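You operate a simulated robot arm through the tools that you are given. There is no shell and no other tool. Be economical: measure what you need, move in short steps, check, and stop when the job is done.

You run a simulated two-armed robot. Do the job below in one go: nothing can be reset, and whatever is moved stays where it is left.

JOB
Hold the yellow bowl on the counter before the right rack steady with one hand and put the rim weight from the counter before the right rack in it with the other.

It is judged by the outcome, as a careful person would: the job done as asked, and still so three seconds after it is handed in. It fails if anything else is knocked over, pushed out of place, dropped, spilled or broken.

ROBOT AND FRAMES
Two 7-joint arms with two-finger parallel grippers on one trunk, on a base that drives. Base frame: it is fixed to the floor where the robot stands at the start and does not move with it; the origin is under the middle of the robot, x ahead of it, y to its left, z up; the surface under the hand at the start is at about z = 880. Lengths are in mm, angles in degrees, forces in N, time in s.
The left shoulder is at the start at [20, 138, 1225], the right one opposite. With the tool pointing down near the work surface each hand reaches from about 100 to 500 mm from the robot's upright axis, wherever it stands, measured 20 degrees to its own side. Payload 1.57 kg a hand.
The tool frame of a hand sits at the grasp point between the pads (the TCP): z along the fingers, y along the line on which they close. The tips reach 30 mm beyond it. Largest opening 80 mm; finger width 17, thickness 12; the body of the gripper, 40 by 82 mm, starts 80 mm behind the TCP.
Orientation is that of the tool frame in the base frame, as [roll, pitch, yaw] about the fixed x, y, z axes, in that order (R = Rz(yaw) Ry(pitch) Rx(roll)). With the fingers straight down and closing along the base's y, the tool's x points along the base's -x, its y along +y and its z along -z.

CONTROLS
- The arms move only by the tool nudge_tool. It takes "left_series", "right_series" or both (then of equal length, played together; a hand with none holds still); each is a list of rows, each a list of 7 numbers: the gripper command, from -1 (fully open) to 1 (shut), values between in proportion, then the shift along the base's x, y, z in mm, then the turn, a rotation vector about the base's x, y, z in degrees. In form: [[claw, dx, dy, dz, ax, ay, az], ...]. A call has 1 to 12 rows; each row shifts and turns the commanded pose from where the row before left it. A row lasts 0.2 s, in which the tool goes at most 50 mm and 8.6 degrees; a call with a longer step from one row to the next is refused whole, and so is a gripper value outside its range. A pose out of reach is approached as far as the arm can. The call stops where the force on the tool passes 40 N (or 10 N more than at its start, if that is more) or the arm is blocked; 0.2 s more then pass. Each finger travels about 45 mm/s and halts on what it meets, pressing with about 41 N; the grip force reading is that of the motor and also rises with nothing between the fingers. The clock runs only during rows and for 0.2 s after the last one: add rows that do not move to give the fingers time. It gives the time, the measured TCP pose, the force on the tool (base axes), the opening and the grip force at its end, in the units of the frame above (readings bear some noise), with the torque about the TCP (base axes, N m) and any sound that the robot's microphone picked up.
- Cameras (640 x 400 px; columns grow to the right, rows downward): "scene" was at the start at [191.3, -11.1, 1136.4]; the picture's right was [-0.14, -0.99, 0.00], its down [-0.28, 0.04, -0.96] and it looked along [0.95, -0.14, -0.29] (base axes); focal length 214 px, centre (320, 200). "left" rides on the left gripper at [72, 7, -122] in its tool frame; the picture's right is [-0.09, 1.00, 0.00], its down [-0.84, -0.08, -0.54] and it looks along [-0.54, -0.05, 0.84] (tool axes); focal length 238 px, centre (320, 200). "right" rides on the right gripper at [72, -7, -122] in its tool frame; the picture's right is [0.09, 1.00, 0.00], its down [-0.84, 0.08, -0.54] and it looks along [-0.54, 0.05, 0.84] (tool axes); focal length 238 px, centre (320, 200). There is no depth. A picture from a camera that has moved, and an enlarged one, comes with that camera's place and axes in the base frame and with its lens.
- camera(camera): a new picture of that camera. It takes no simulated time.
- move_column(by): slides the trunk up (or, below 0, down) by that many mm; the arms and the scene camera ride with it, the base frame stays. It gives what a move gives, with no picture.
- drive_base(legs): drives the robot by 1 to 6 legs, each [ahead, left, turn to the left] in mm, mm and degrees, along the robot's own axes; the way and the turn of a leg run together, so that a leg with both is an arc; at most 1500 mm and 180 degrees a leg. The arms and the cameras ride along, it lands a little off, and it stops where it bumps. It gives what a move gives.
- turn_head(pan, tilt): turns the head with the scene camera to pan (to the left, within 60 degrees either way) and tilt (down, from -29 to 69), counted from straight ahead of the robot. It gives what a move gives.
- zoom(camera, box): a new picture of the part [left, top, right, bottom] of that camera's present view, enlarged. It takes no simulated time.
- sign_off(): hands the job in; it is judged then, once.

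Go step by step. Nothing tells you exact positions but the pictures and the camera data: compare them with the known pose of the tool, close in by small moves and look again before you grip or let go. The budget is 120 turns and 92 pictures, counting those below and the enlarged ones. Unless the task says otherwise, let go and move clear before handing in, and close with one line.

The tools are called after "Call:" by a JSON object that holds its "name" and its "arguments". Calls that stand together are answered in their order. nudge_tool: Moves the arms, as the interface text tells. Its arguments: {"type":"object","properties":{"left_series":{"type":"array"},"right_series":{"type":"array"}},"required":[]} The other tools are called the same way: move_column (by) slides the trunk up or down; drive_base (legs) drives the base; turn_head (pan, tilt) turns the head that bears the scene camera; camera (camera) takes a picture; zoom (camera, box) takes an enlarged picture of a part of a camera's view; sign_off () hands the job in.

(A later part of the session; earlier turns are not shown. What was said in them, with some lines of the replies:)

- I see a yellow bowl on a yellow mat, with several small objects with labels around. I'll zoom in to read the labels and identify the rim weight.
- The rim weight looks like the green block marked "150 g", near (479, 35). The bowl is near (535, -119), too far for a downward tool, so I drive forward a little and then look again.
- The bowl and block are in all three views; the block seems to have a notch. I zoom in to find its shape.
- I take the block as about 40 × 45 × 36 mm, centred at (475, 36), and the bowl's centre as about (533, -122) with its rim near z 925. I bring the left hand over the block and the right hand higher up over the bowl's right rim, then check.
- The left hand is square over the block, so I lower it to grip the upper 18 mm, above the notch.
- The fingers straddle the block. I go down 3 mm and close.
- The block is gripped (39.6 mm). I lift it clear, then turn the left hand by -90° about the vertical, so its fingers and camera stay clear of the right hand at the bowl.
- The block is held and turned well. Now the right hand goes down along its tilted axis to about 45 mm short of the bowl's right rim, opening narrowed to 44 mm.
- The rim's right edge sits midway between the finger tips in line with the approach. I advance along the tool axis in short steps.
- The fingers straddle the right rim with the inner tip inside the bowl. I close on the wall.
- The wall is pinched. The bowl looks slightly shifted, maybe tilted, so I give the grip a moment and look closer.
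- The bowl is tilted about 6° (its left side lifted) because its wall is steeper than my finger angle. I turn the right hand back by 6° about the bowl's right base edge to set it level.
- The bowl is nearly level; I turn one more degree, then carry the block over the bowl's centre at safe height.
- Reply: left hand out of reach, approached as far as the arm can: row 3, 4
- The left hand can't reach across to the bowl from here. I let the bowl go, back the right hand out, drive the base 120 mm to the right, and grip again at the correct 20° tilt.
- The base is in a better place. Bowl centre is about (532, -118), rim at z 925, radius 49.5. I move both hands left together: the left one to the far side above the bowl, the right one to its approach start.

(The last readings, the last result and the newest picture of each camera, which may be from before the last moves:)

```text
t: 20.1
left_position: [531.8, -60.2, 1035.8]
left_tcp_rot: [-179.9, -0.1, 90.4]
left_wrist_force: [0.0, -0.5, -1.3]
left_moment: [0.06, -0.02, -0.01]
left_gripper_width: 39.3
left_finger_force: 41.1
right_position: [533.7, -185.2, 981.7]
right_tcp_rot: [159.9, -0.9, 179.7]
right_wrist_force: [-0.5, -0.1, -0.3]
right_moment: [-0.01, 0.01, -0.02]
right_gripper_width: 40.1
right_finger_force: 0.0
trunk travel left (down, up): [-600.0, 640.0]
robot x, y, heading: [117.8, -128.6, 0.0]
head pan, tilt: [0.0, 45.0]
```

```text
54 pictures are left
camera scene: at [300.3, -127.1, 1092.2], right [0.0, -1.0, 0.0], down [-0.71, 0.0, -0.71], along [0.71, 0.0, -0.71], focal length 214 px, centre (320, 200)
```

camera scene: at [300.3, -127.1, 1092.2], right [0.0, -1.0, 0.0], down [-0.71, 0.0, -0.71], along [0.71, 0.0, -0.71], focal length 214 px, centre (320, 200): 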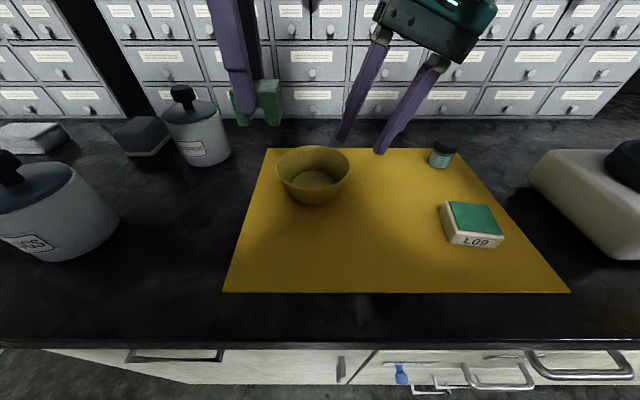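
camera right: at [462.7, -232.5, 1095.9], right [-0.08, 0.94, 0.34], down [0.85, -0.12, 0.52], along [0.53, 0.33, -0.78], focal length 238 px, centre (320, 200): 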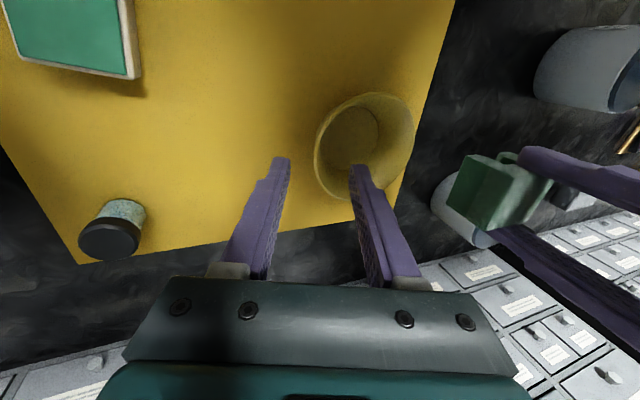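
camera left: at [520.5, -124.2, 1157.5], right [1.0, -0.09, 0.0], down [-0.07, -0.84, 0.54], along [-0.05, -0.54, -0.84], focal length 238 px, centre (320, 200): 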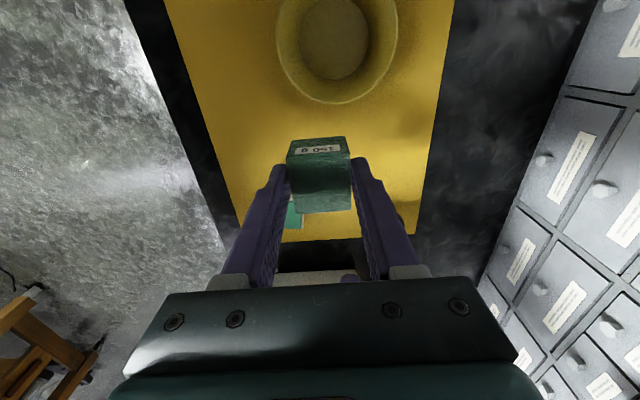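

Before gripping I check that the left hand now reaches above the bowl, while the right one advances along its axis.

Call:
{"name": "nudge_tool", "arguments": {"left_series": [[0.3, 0, -20, 0, 0, 0, 0], [0.3, 0, -20, 0, 0, 0, 0], [0.3, 0, -14, 0, 0, 0, 0], [0.3, 0, 0, 0, 0, 0, 0]], "right_series": [[0, -1, 4, -11, 0, 0, 0], [0, 0, 4, -11, 0, 0, 0], [0, 0, 4, -11, 0, 0, 0], [0, 0, 3, -9, 0, 0, 0]]}}

Call:
{"name": "camera", "arguments": {"camera": "right"}}

Call:
{"name": "camera", "arguments": {"camera": "left"}}

Call:
{"name": "camera", "arguments": {"camera": "scene"}}

```text
t: 21.1
left_position: [531.8, -115.1, 1037.5]
left_tcp_rot: [-179.9, 0.0, 90.4]
left_wrist_force: [0.3, 0.5, -0.5]
left_moment: [0.04, 0.0, 0.03]
left_gripper_width: 39.4
left_finger_force: 40.9
right_position: [531.5, -170.1, 939.5]
right_tcp_rot: [159.9, -0.8, 179.9]
right_wrist_force: [-0.2, -0.3, 0.0]
right_moment: [0.02, 0.0, 0.02]
right_gripper_width: 40.1
right_finger_force: 0.2
trunk travel left (down, up): [-600.0, 640.0]
robot x, y, heading: [123.3, -132.7, 0.2]
head pan, tilt: [0.0, 45.0]
```

```text
53 pictures are left
camera right: at [461.4, -217.5, 1053.9], right [-0.08, 0.94, 0.34], down [0.85, -0.12, 0.52], along [0.53, 0.33, -0.78], focal length 238 px, centre (320, 200)
```

right: 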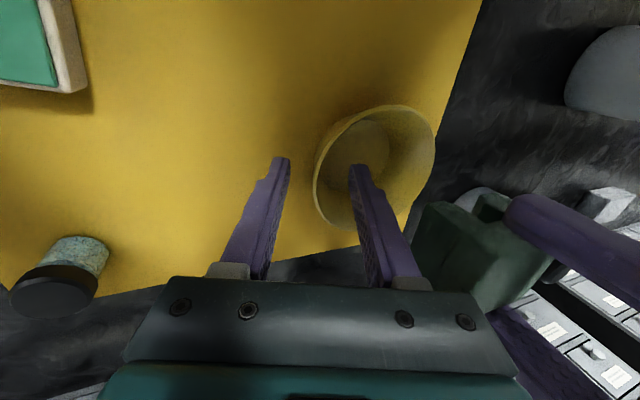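

```text
52 pictures are left
camera left: at [537.4, -44.6, 1157.7], right [1.0, -0.09, 0.0], down [-0.07, -0.84, 0.54], along [-0.05, -0.54, -0.84], focal length 238 px, centre (320, 200)
```

left: 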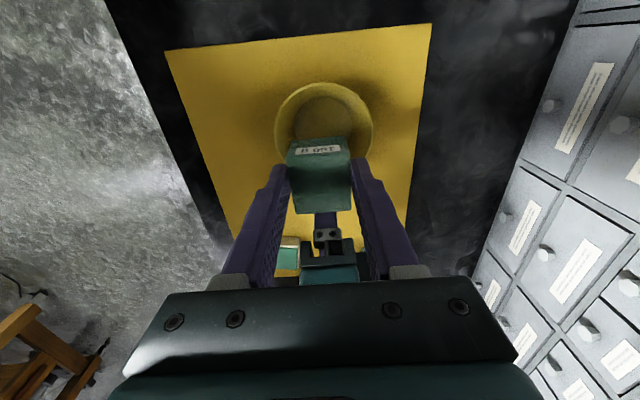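

```text
51 pictures are left
camera scene: at [300.2, -127.0, 1092.2], right [0.0, -1.0, 0.0], down [-0.71, 0.0, -0.71], along [0.71, 0.0, -0.71], focal length 214 px, centre (320, 200)
```

scene: 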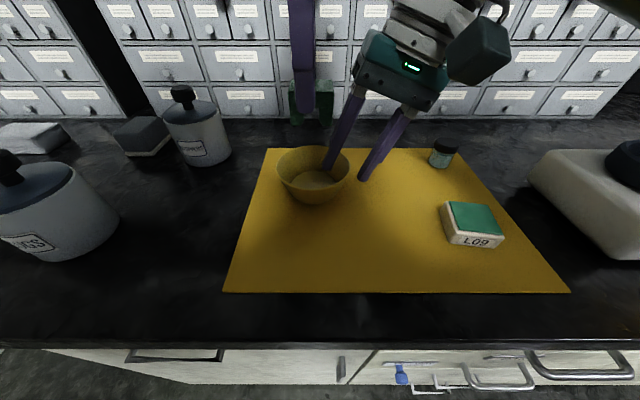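

The left hand reaches. I shift the right hand 3 mm outward to centre it on the wall and close.

Call:
{"name": "nudge_tool", "arguments": {"right_series": [[0.3, 0, -2.5, -1, 0, 0, 0], [0.6, 0, 0, 0, 0, 0, 0], [1, 0, 0, 0, 0, 0, 0], [1, 0, 0, 0, 0, 0, 0], [1, 0, 0, 0, 0, 0, 0], [1, 0, 0, 0, 0, 0, 0]]}}

Call:
{"name": "zoom", "arguments": {"camera": "scene", "box": [220, 120, 420, 250]}}

Call:
{"name": "camera", "arguments": {"camera": "right"}}

```text
t: 22.5
left_position: [532.4, -115.1, 1037.6]
left_tcp_rot: [-179.9, -0.1, 90.3]
left_wrist_force: [0.4, 0.2, -2.2]
left_moment: [0.0, 0.02, 0.04]
left_gripper_width: 39.2
left_finger_force: 41.0
right_position: [532.2, -172.0, 940.4]
right_tcp_rot: [159.8, -0.9, 179.8]
right_wrist_force: [2.2, 4.1, 4.1]
right_moment: [0.39, 0.11, -0.13]
right_gripper_width: 6.0
right_finger_force: 25.9
trunk travel left (down, up): [-600.0, 640.0]
robot x, y, heading: [116.4, -127.8, 0.1]
head pan, tilt: [0.0, 45.0]
```

```text
3.08 times, centred on (320, 185) of scene
camera zoom: at [300.8, -126.5, 1092.3], right [0.0, -1.0, 0.0], down [-0.71, 0.0, -0.71], along [0.71, 0.0, -0.71], focal length 660 px, centre (320, 246)
```

zoom: 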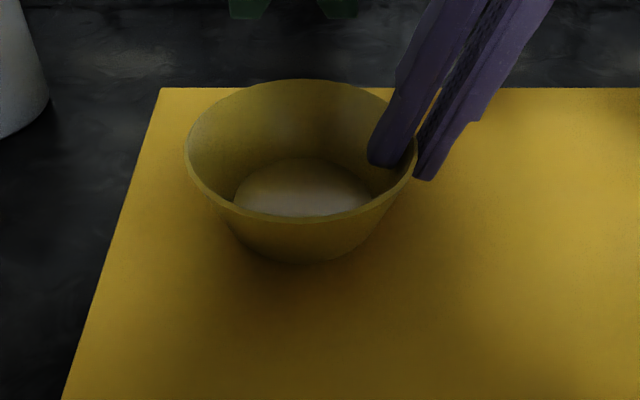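

```text
49 pictures are left
camera right: at [462.2, -219.3, 1053.6], right [-0.08, 0.93, 0.34], down [0.84, -0.12, 0.52], along [0.53, 0.34, -0.78], focal length 238 px, centre (320, 200)
```

right: 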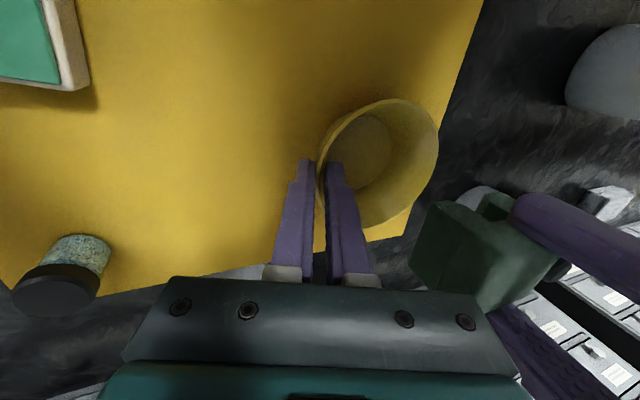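

The bowl is held level at (532, -118). I lower the block to just above the rim and check.

Call:
{"name": "nudge_tool", "arguments": {"left_series": [[0.3, 0, -1.5, -20, 0, 0, 0], [0.3, 0, 0, -25, 0, 0, 0], [0.3, 0, 0, -5, 0, 0, 0], [0.3, 0, 0, 0, 0, 0, 0]]}}

Call:
{"name": "zoom", "arguments": {"camera": "scene", "box": [210, 60, 430, 220]}}

Call:
{"name": "camera", "arguments": {"camera": "left"}}

Call:
{"name": "camera", "arguments": {"camera": "right"}}

```text
t: 23.5
left_position: [533.0, -115.7, 986.2]
left_tcp_rot: [179.9, -0.2, 90.4]
left_wrist_force: [0.0, 0.0, -0.7]
left_moment: [0.01, 0.0, -0.01]
left_gripper_width: 39.2
left_finger_force: 40.7
right_position: [533.5, -172.3, 939.0]
right_tcp_rot: [160.0, -0.9, 179.8]
right_wrist_force: [1.8, 2.2, 7.6]
right_moment: [0.48, 0.24, -0.16]
right_gripper_width: 6.2
right_finger_force: 25.5
trunk travel left (down, up): [-600.0, 640.0]
robot x, y, heading: [118.5, -128.2, -0.1]
head pan, tilt: [0.0, 45.0]
```

```text
2.50 times, centred on (320, 140) of scene
camera zoom: at [300.9, -126.5, 1092.4], right [0.0, -1.0, 0.0], down [-0.71, 0.0, -0.71], along [0.71, 0.0, -0.71], focal length 536 px, centre (320, 350)
```

zoom: 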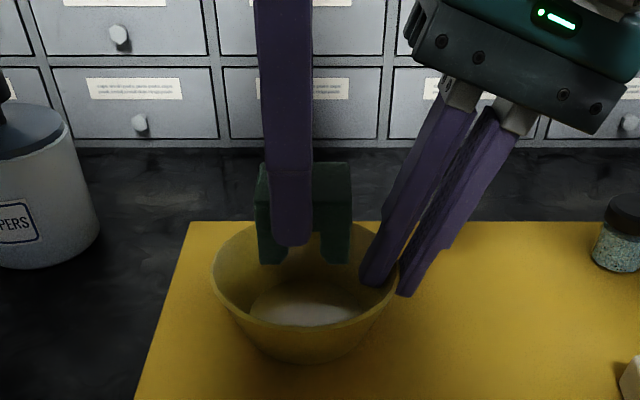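

```text
47 pictures are left
camera left: at [538.3, -45.3, 1107.6], right [1.0, -0.09, 0.0], down [-0.07, -0.84, 0.54], along [-0.05, -0.54, -0.84], focal length 238 px, centre (320, 200)
```

left: 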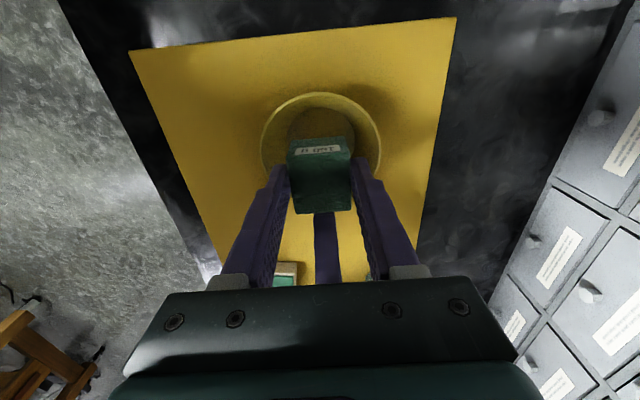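

```text
46 pictures are left
camera right: at [462.2, -219.5, 1053.6], right [-0.08, 0.94, 0.34], down [0.84, -0.12, 0.52], along [0.53, 0.33, -0.78], focal length 238 px, centre (320, 200)
```

right: 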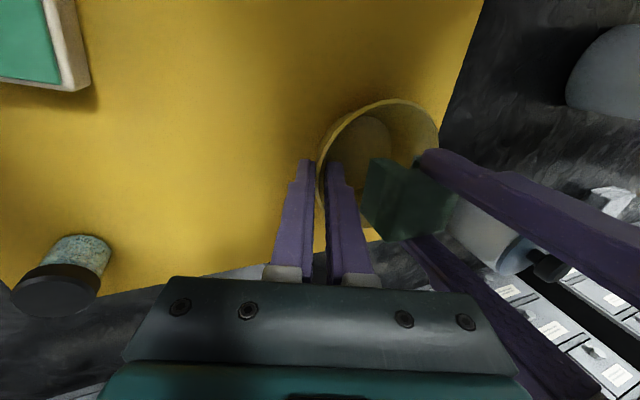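

Block and bowl are centred in both views with the right fingers clear. I lower into the bowl.

Call:
{"name": "nudge_tool", "arguments": {"left_series": [[0.3, 0, -0.5, -15, 0, 0, 0], [0.3, 0, 0, -12, 0, 0, 0], [0.3, 0, 0, -9, 0, 0, 0], [0.3, 0, 0, -4, 0, 0, 0], [0.3, 0, 0, 0, 0, 0, 0]]}}

Call:
{"name": "zoom", "arguments": {"camera": "scene", "box": [210, 60, 430, 220]}}

Call:
{"name": "camera", "arguments": {"camera": "left"}}

```text
t: 24.7
left_position: [532.7, -116.4, 946.4]
left_tcp_rot: [-179.9, -0.1, 90.4]
left_wrist_force: [-0.2, 0.3, -1.5]
left_moment: [0.01, 0.01, 0.03]
left_gripper_width: 39.3
left_finger_force: 40.8
right_position: [533.5, -172.8, 940.4]
right_tcp_rot: [159.9, -0.9, 179.8]
right_wrist_force: [-0.1, 2.7, 9.0]
right_moment: [0.47, 0.26, -0.13]
right_gripper_width: 6.3
right_finger_force: 25.8
trunk travel left (down, up): [-600.0, 640.0]
robot x, y, heading: [121.1, -129.5, 0.1]
head pan, tilt: [0.0, 45.0]
```

```text
2.50 times, centred on (320, 140) of scene
camera zoom: at [301.0, -126.6, 1092.3], right [0.0, -1.0, 0.0], down [-0.71, 0.0, -0.71], along [0.71, 0.0, -0.71], focal length 536 px, centre (320, 350)
```

zoom: 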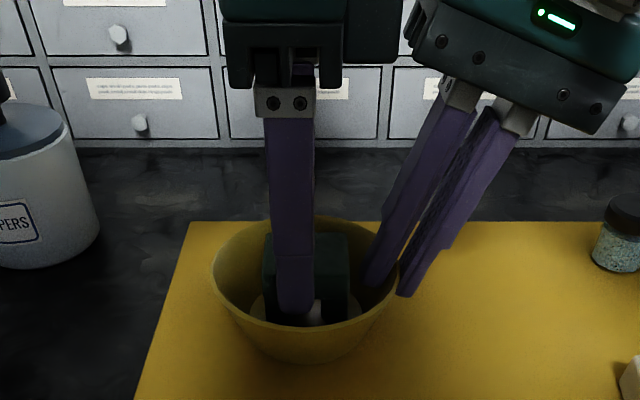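

```text
44 pictures are left
camera left: at [538.2, -45.8, 1067.8], right [1.0, -0.09, 0.0], down [-0.07, -0.84, 0.54], along [-0.05, -0.54, -0.84], focal length 238 px, centre (320, 200)
```

left: 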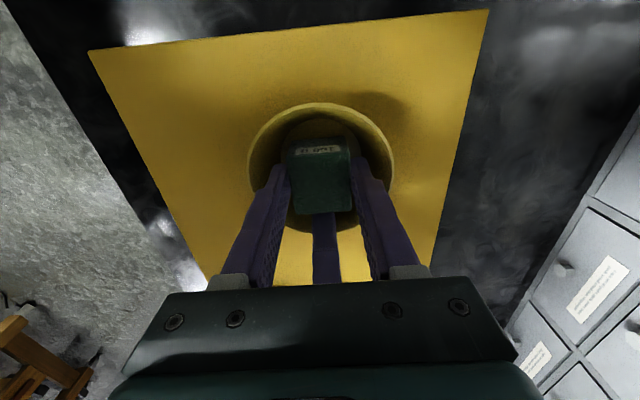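

Bottom of the block is at about 898, well inside. I go down in 2 mm steps until I feel the bowl's floor.

Call:
{"name": "nudge_tool", "arguments": {"left_series": [[0.3, 0, 0, -3, 0, 0, 0], [0.3, 0, 0, -2, 0, 0, 0], [0.3, 0, 0, -2, 0, 0, 0], [0.3, 0, 0, 0, 0, 0, 0]]}}

```text
t: 25.7
left_position: [533.9, -115.6, 939.7]
left_tcp_rot: [180.0, -0.2, 90.4]
left_wrist_force: [-0.7, -0.1, -1.9]
left_moment: [0.01, -0.02, 0.0]
left_gripper_width: 39.1
left_finger_force: 40.4
right_position: [531.7, -173.0, 939.1]
right_tcp_rot: [159.9, -0.9, 179.8]
right_wrist_force: [1.4, 2.5, 9.5]
right_moment: [0.42, 0.26, -0.11]
right_gripper_width: 6.5
right_finger_force: 26.2
trunk travel left (down, up): [-600.0, 640.0]
robot x, y, heading: [117.9, -131.0, -0.0]
head pan, tilt: [0.0, 45.0]
```

Call:
{"name": "nudge_tool", "arguments": {"left_series": [[0.3, 0, 0, -2, 0, 0, 0], [0.3, 0, 0, -1.5, 0, 0, 0], [0.3, 0, 0, 0, 0, 0, 0]]}}

Call:
{"name": "zoom", "arguments": {"camera": "scene", "box": [260, 120, 380, 210]}}

```text
t: 26.5
left_position: [533.8, -117.0, 937.5]
left_tcp_rot: [-180.0, 0.0, 90.2]
left_wrist_force: [-4.7, 0.0, 18.0]
left_moment: [0.06, 0.09, -0.07]
left_gripper_width: 39.2
left_finger_force: 40.6
right_position: [533.0, -172.7, 939.2]
right_tcp_rot: [159.8, -0.9, 179.8]
right_wrist_force: [1.6, 3.4, 3.0]
right_moment: [0.31, 0.56, -0.06]
right_gripper_width: 6.3
right_finger_force: 25.9
trunk travel left (down, up): [-600.0, 640.0]
robot x, y, heading: [122.4, -126.8, 0.1]
head pan, tilt: [0.0, 45.0]
```

```text
4.44 times, centred on (320, 165) of scene
camera zoom: at [301.2, -126.5, 1092.6], right [0.0, -1.0, 0.0], down [-0.71, 0.0, -0.71], along [0.71, 0.0, -0.71], focal length 953 px, centre (320, 356)
```

zoom: 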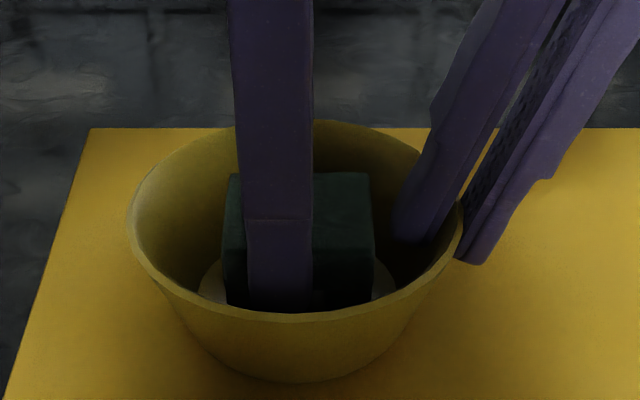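

The block has touched the bowl's floor (18 N). I ease up 1 mm, open slightly to 46 mm so the fingers stay clear of the bowl's wall, and rise straight up.

Call:
{"name": "nudge_tool", "arguments": {"left_series": [[0.3, 0, 0, 0.8, 0, 0, 0], [0.0, 0, 0, 0, 0, 0, 0], [-0.1, 0, 0, 0, 0, 0, 0], [-0.12, 0, 0, 0, 0, 0, 0], [-0.12, 0, 0, 4, 0, 0, 0], [-0.12, 0, 0, 6, 0, 0, 0]]}}

Call:
{"name": "zoom", "arguments": {"camera": "scene", "box": [260, 120, 380, 210]}}

Call:
{"name": "camera", "arguments": {"camera": "left"}}

```text
t: 27.9
left_position: [533.4, -116.7, 947.7]
left_tcp_rot: [-179.9, -0.1, 90.5]
left_wrist_force: [-0.1, 0.0, -0.3]
left_moment: [0.04, -0.03, 0.01]
left_gripper_width: 44.8
left_finger_force: 0.1
right_position: [533.3, -172.1, 938.6]
right_tcp_rot: [159.9, -0.8, 179.9]
right_wrist_force: [4.3, 2.4, 1.7]
right_moment: [0.21, -0.02, -0.22]
right_gripper_width: 6.1
right_finger_force: 25.4
trunk travel left (down, up): [-600.0, 640.0]
robot x, y, heading: [119.4, -131.8, 0.2]
head pan, tilt: [0.0, 45.0]
```

```text
4.44 times, centred on (320, 165) of scene
camera zoom: at [301.1, -126.6, 1092.3], right [0.0, -1.0, 0.0], down [-0.71, 0.0, -0.71], along [0.71, 0.0, -0.71], focal length 953 px, centre (320, 356)
```

zoom: 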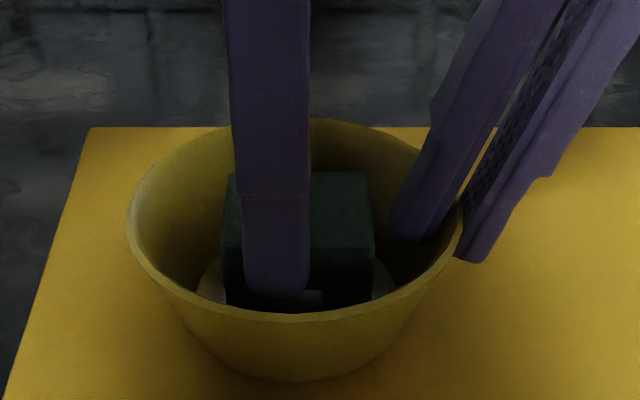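

```text
41 pictures are left
camera left: at [538.1, -45.9, 1068.3], right [1.0, -0.09, 0.0], down [-0.07, -0.84, 0.54], along [-0.05, -0.54, -0.84], focal length 238 px, centre (320, 200)
```

left: 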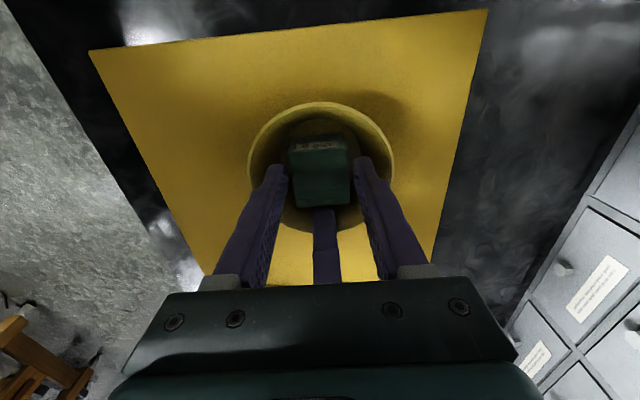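

The block stays on the bowl's floor. I raise the left hand straight out and move it off to the left, still holding the bowl.

Call:
{"name": "nudge_tool", "arguments": {"left_series": [[-0.12, 0, 0, 20, 0, 0, 0], [-0.12, 0, 0, 35, 0, 0, 0], [-0.12, 0, 0, 45, 0, 0, 0], [-0.12, -5, 35, 10, 0, 0, 0], [-0.12, -5, 35, 0, 0, 0, 0], [-0.12, 0, 0, 0, 0, 0, 0]]}}

Call:
{"name": "zoom", "arguments": {"camera": "scene", "box": [240, 100, 400, 220]}}

```text
t: 29.3
left_position: [523.7, -47.0, 1057.6]
left_tcp_rot: [-179.9, -0.2, 90.4]
left_wrist_force: [0.3, -0.1, 0.1]
left_moment: [-0.01, 0.05, -0.02]
left_gripper_width: 44.7
left_finger_force: 0.1
right_position: [531.7, -174.2, 939.5]
right_tcp_rot: [159.9, -0.9, 179.9]
right_wrist_force: [0.8, -0.2, 6.1]
right_moment: [0.2, 0.25, -0.03]
right_gripper_width: 5.8
right_finger_force: 25.5
trunk travel left (down, up): [-600.0, 640.0]
robot x, y, heading: [119.4, -128.9, 0.1]
head pan, tilt: [0.0, 45.0]
```

```text
3.33 times, centred on (320, 160) of scene
camera zoom: at [300.8, -127.2, 1092.3], right [0.0, -1.0, 0.0], down [-0.71, 0.0, -0.71], along [0.71, 0.0, -0.71], focal length 715 px, centre (320, 333)
```

zoom: 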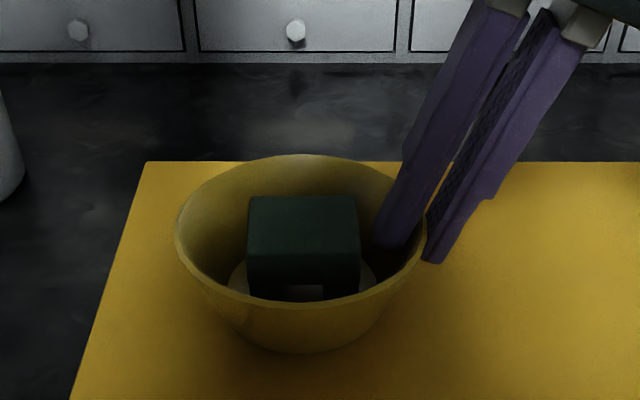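

The weight sits flat in the bowl. I open the right fingers only to 14 mm (to keep off the weight) and back out along the tilted axis.

Call:
{"name": "nudge_tool", "arguments": {"right_series": [[0.8, 0, 0, 0, 0, 0, 0], [0.65, 0, 0, 0, 0, 0, 0], [0.65, 0, 0, 0, 0, 0, 0], [0.65, 0, -3.4, 9.4, 0, 0, 0], [0.65, 0, -5.1, 14.1, 0, 0, 0], [0.65, 0, -10, 28, 0, 0, 0], [0.65, 0, -20, 40, 0, 0, 0], [0.65, 0, 0, 0, 0, 0, 0]]}}

Call:
{"name": "camera", "arguments": {"camera": "scene"}}

Call:
{"name": "zoom", "arguments": {"camera": "scene", "box": [240, 100, 400, 220]}}

```text
t: 31.1
left_position: [524.5, -46.3, 1057.4]
left_tcp_rot: [179.9, -0.1, 90.4]
left_wrist_force: [0.3, -0.5, 0.4]
left_moment: [0.01, 0.01, 0.03]
left_gripper_width: 44.7
left_finger_force: 0.0
right_position: [530.4, -210.9, 1030.7]
right_tcp_rot: [159.8, -1.1, 179.8]
right_wrist_force: [0.4, -0.7, -0.3]
right_moment: [0.01, 0.01, -0.03]
right_gripper_width: 14.0
right_finger_force: 0.2
trunk travel left (down, up): [-600.0, 640.0]
robot x, y, heading: [119.2, -130.6, 0.1]
head pan, tilt: [0.0, 45.0]
```

```text
39 pictures are left
camera scene: at [300.4, -127.0, 1092.2], right [0.0, -1.0, 0.0], down [-0.71, 0.0, -0.71], along [0.71, 0.0, -0.71], focal length 214 px, centre (320, 200)
```

scene: 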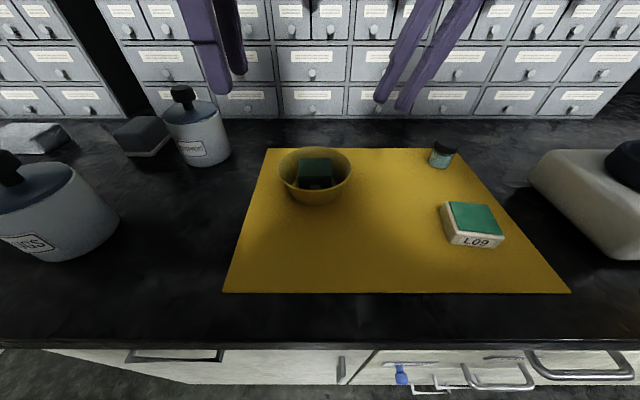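

```text
3.33 times, centred on (320, 160) of scene
camera zoom: at [300.4, -127.0, 1092.2], right [0.0, -1.0, 0.0], down [-0.71, 0.0, -0.71], along [0.71, 0.0, -0.71], focal length 715 px, centre (320, 333)
```

zoom: 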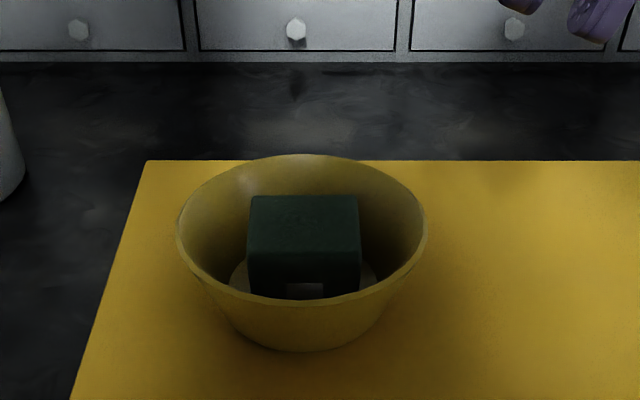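

The weight rests flat in the level bowl, both hands are clear, and nothing else has moved, so I hand in.

Call:
{"name": "sign_off", "arguments": {}}

```text
The job is handed in.
```

I took the green 150 g block to be the rim weight; it now sits flat in the yellow bowl, which the right hand held while the left hand lowered it in. The bowl ended about 3 mm from where it started. My first grip tilted it a few degrees, so I levelled it, let go, moved the base and gripped it again.
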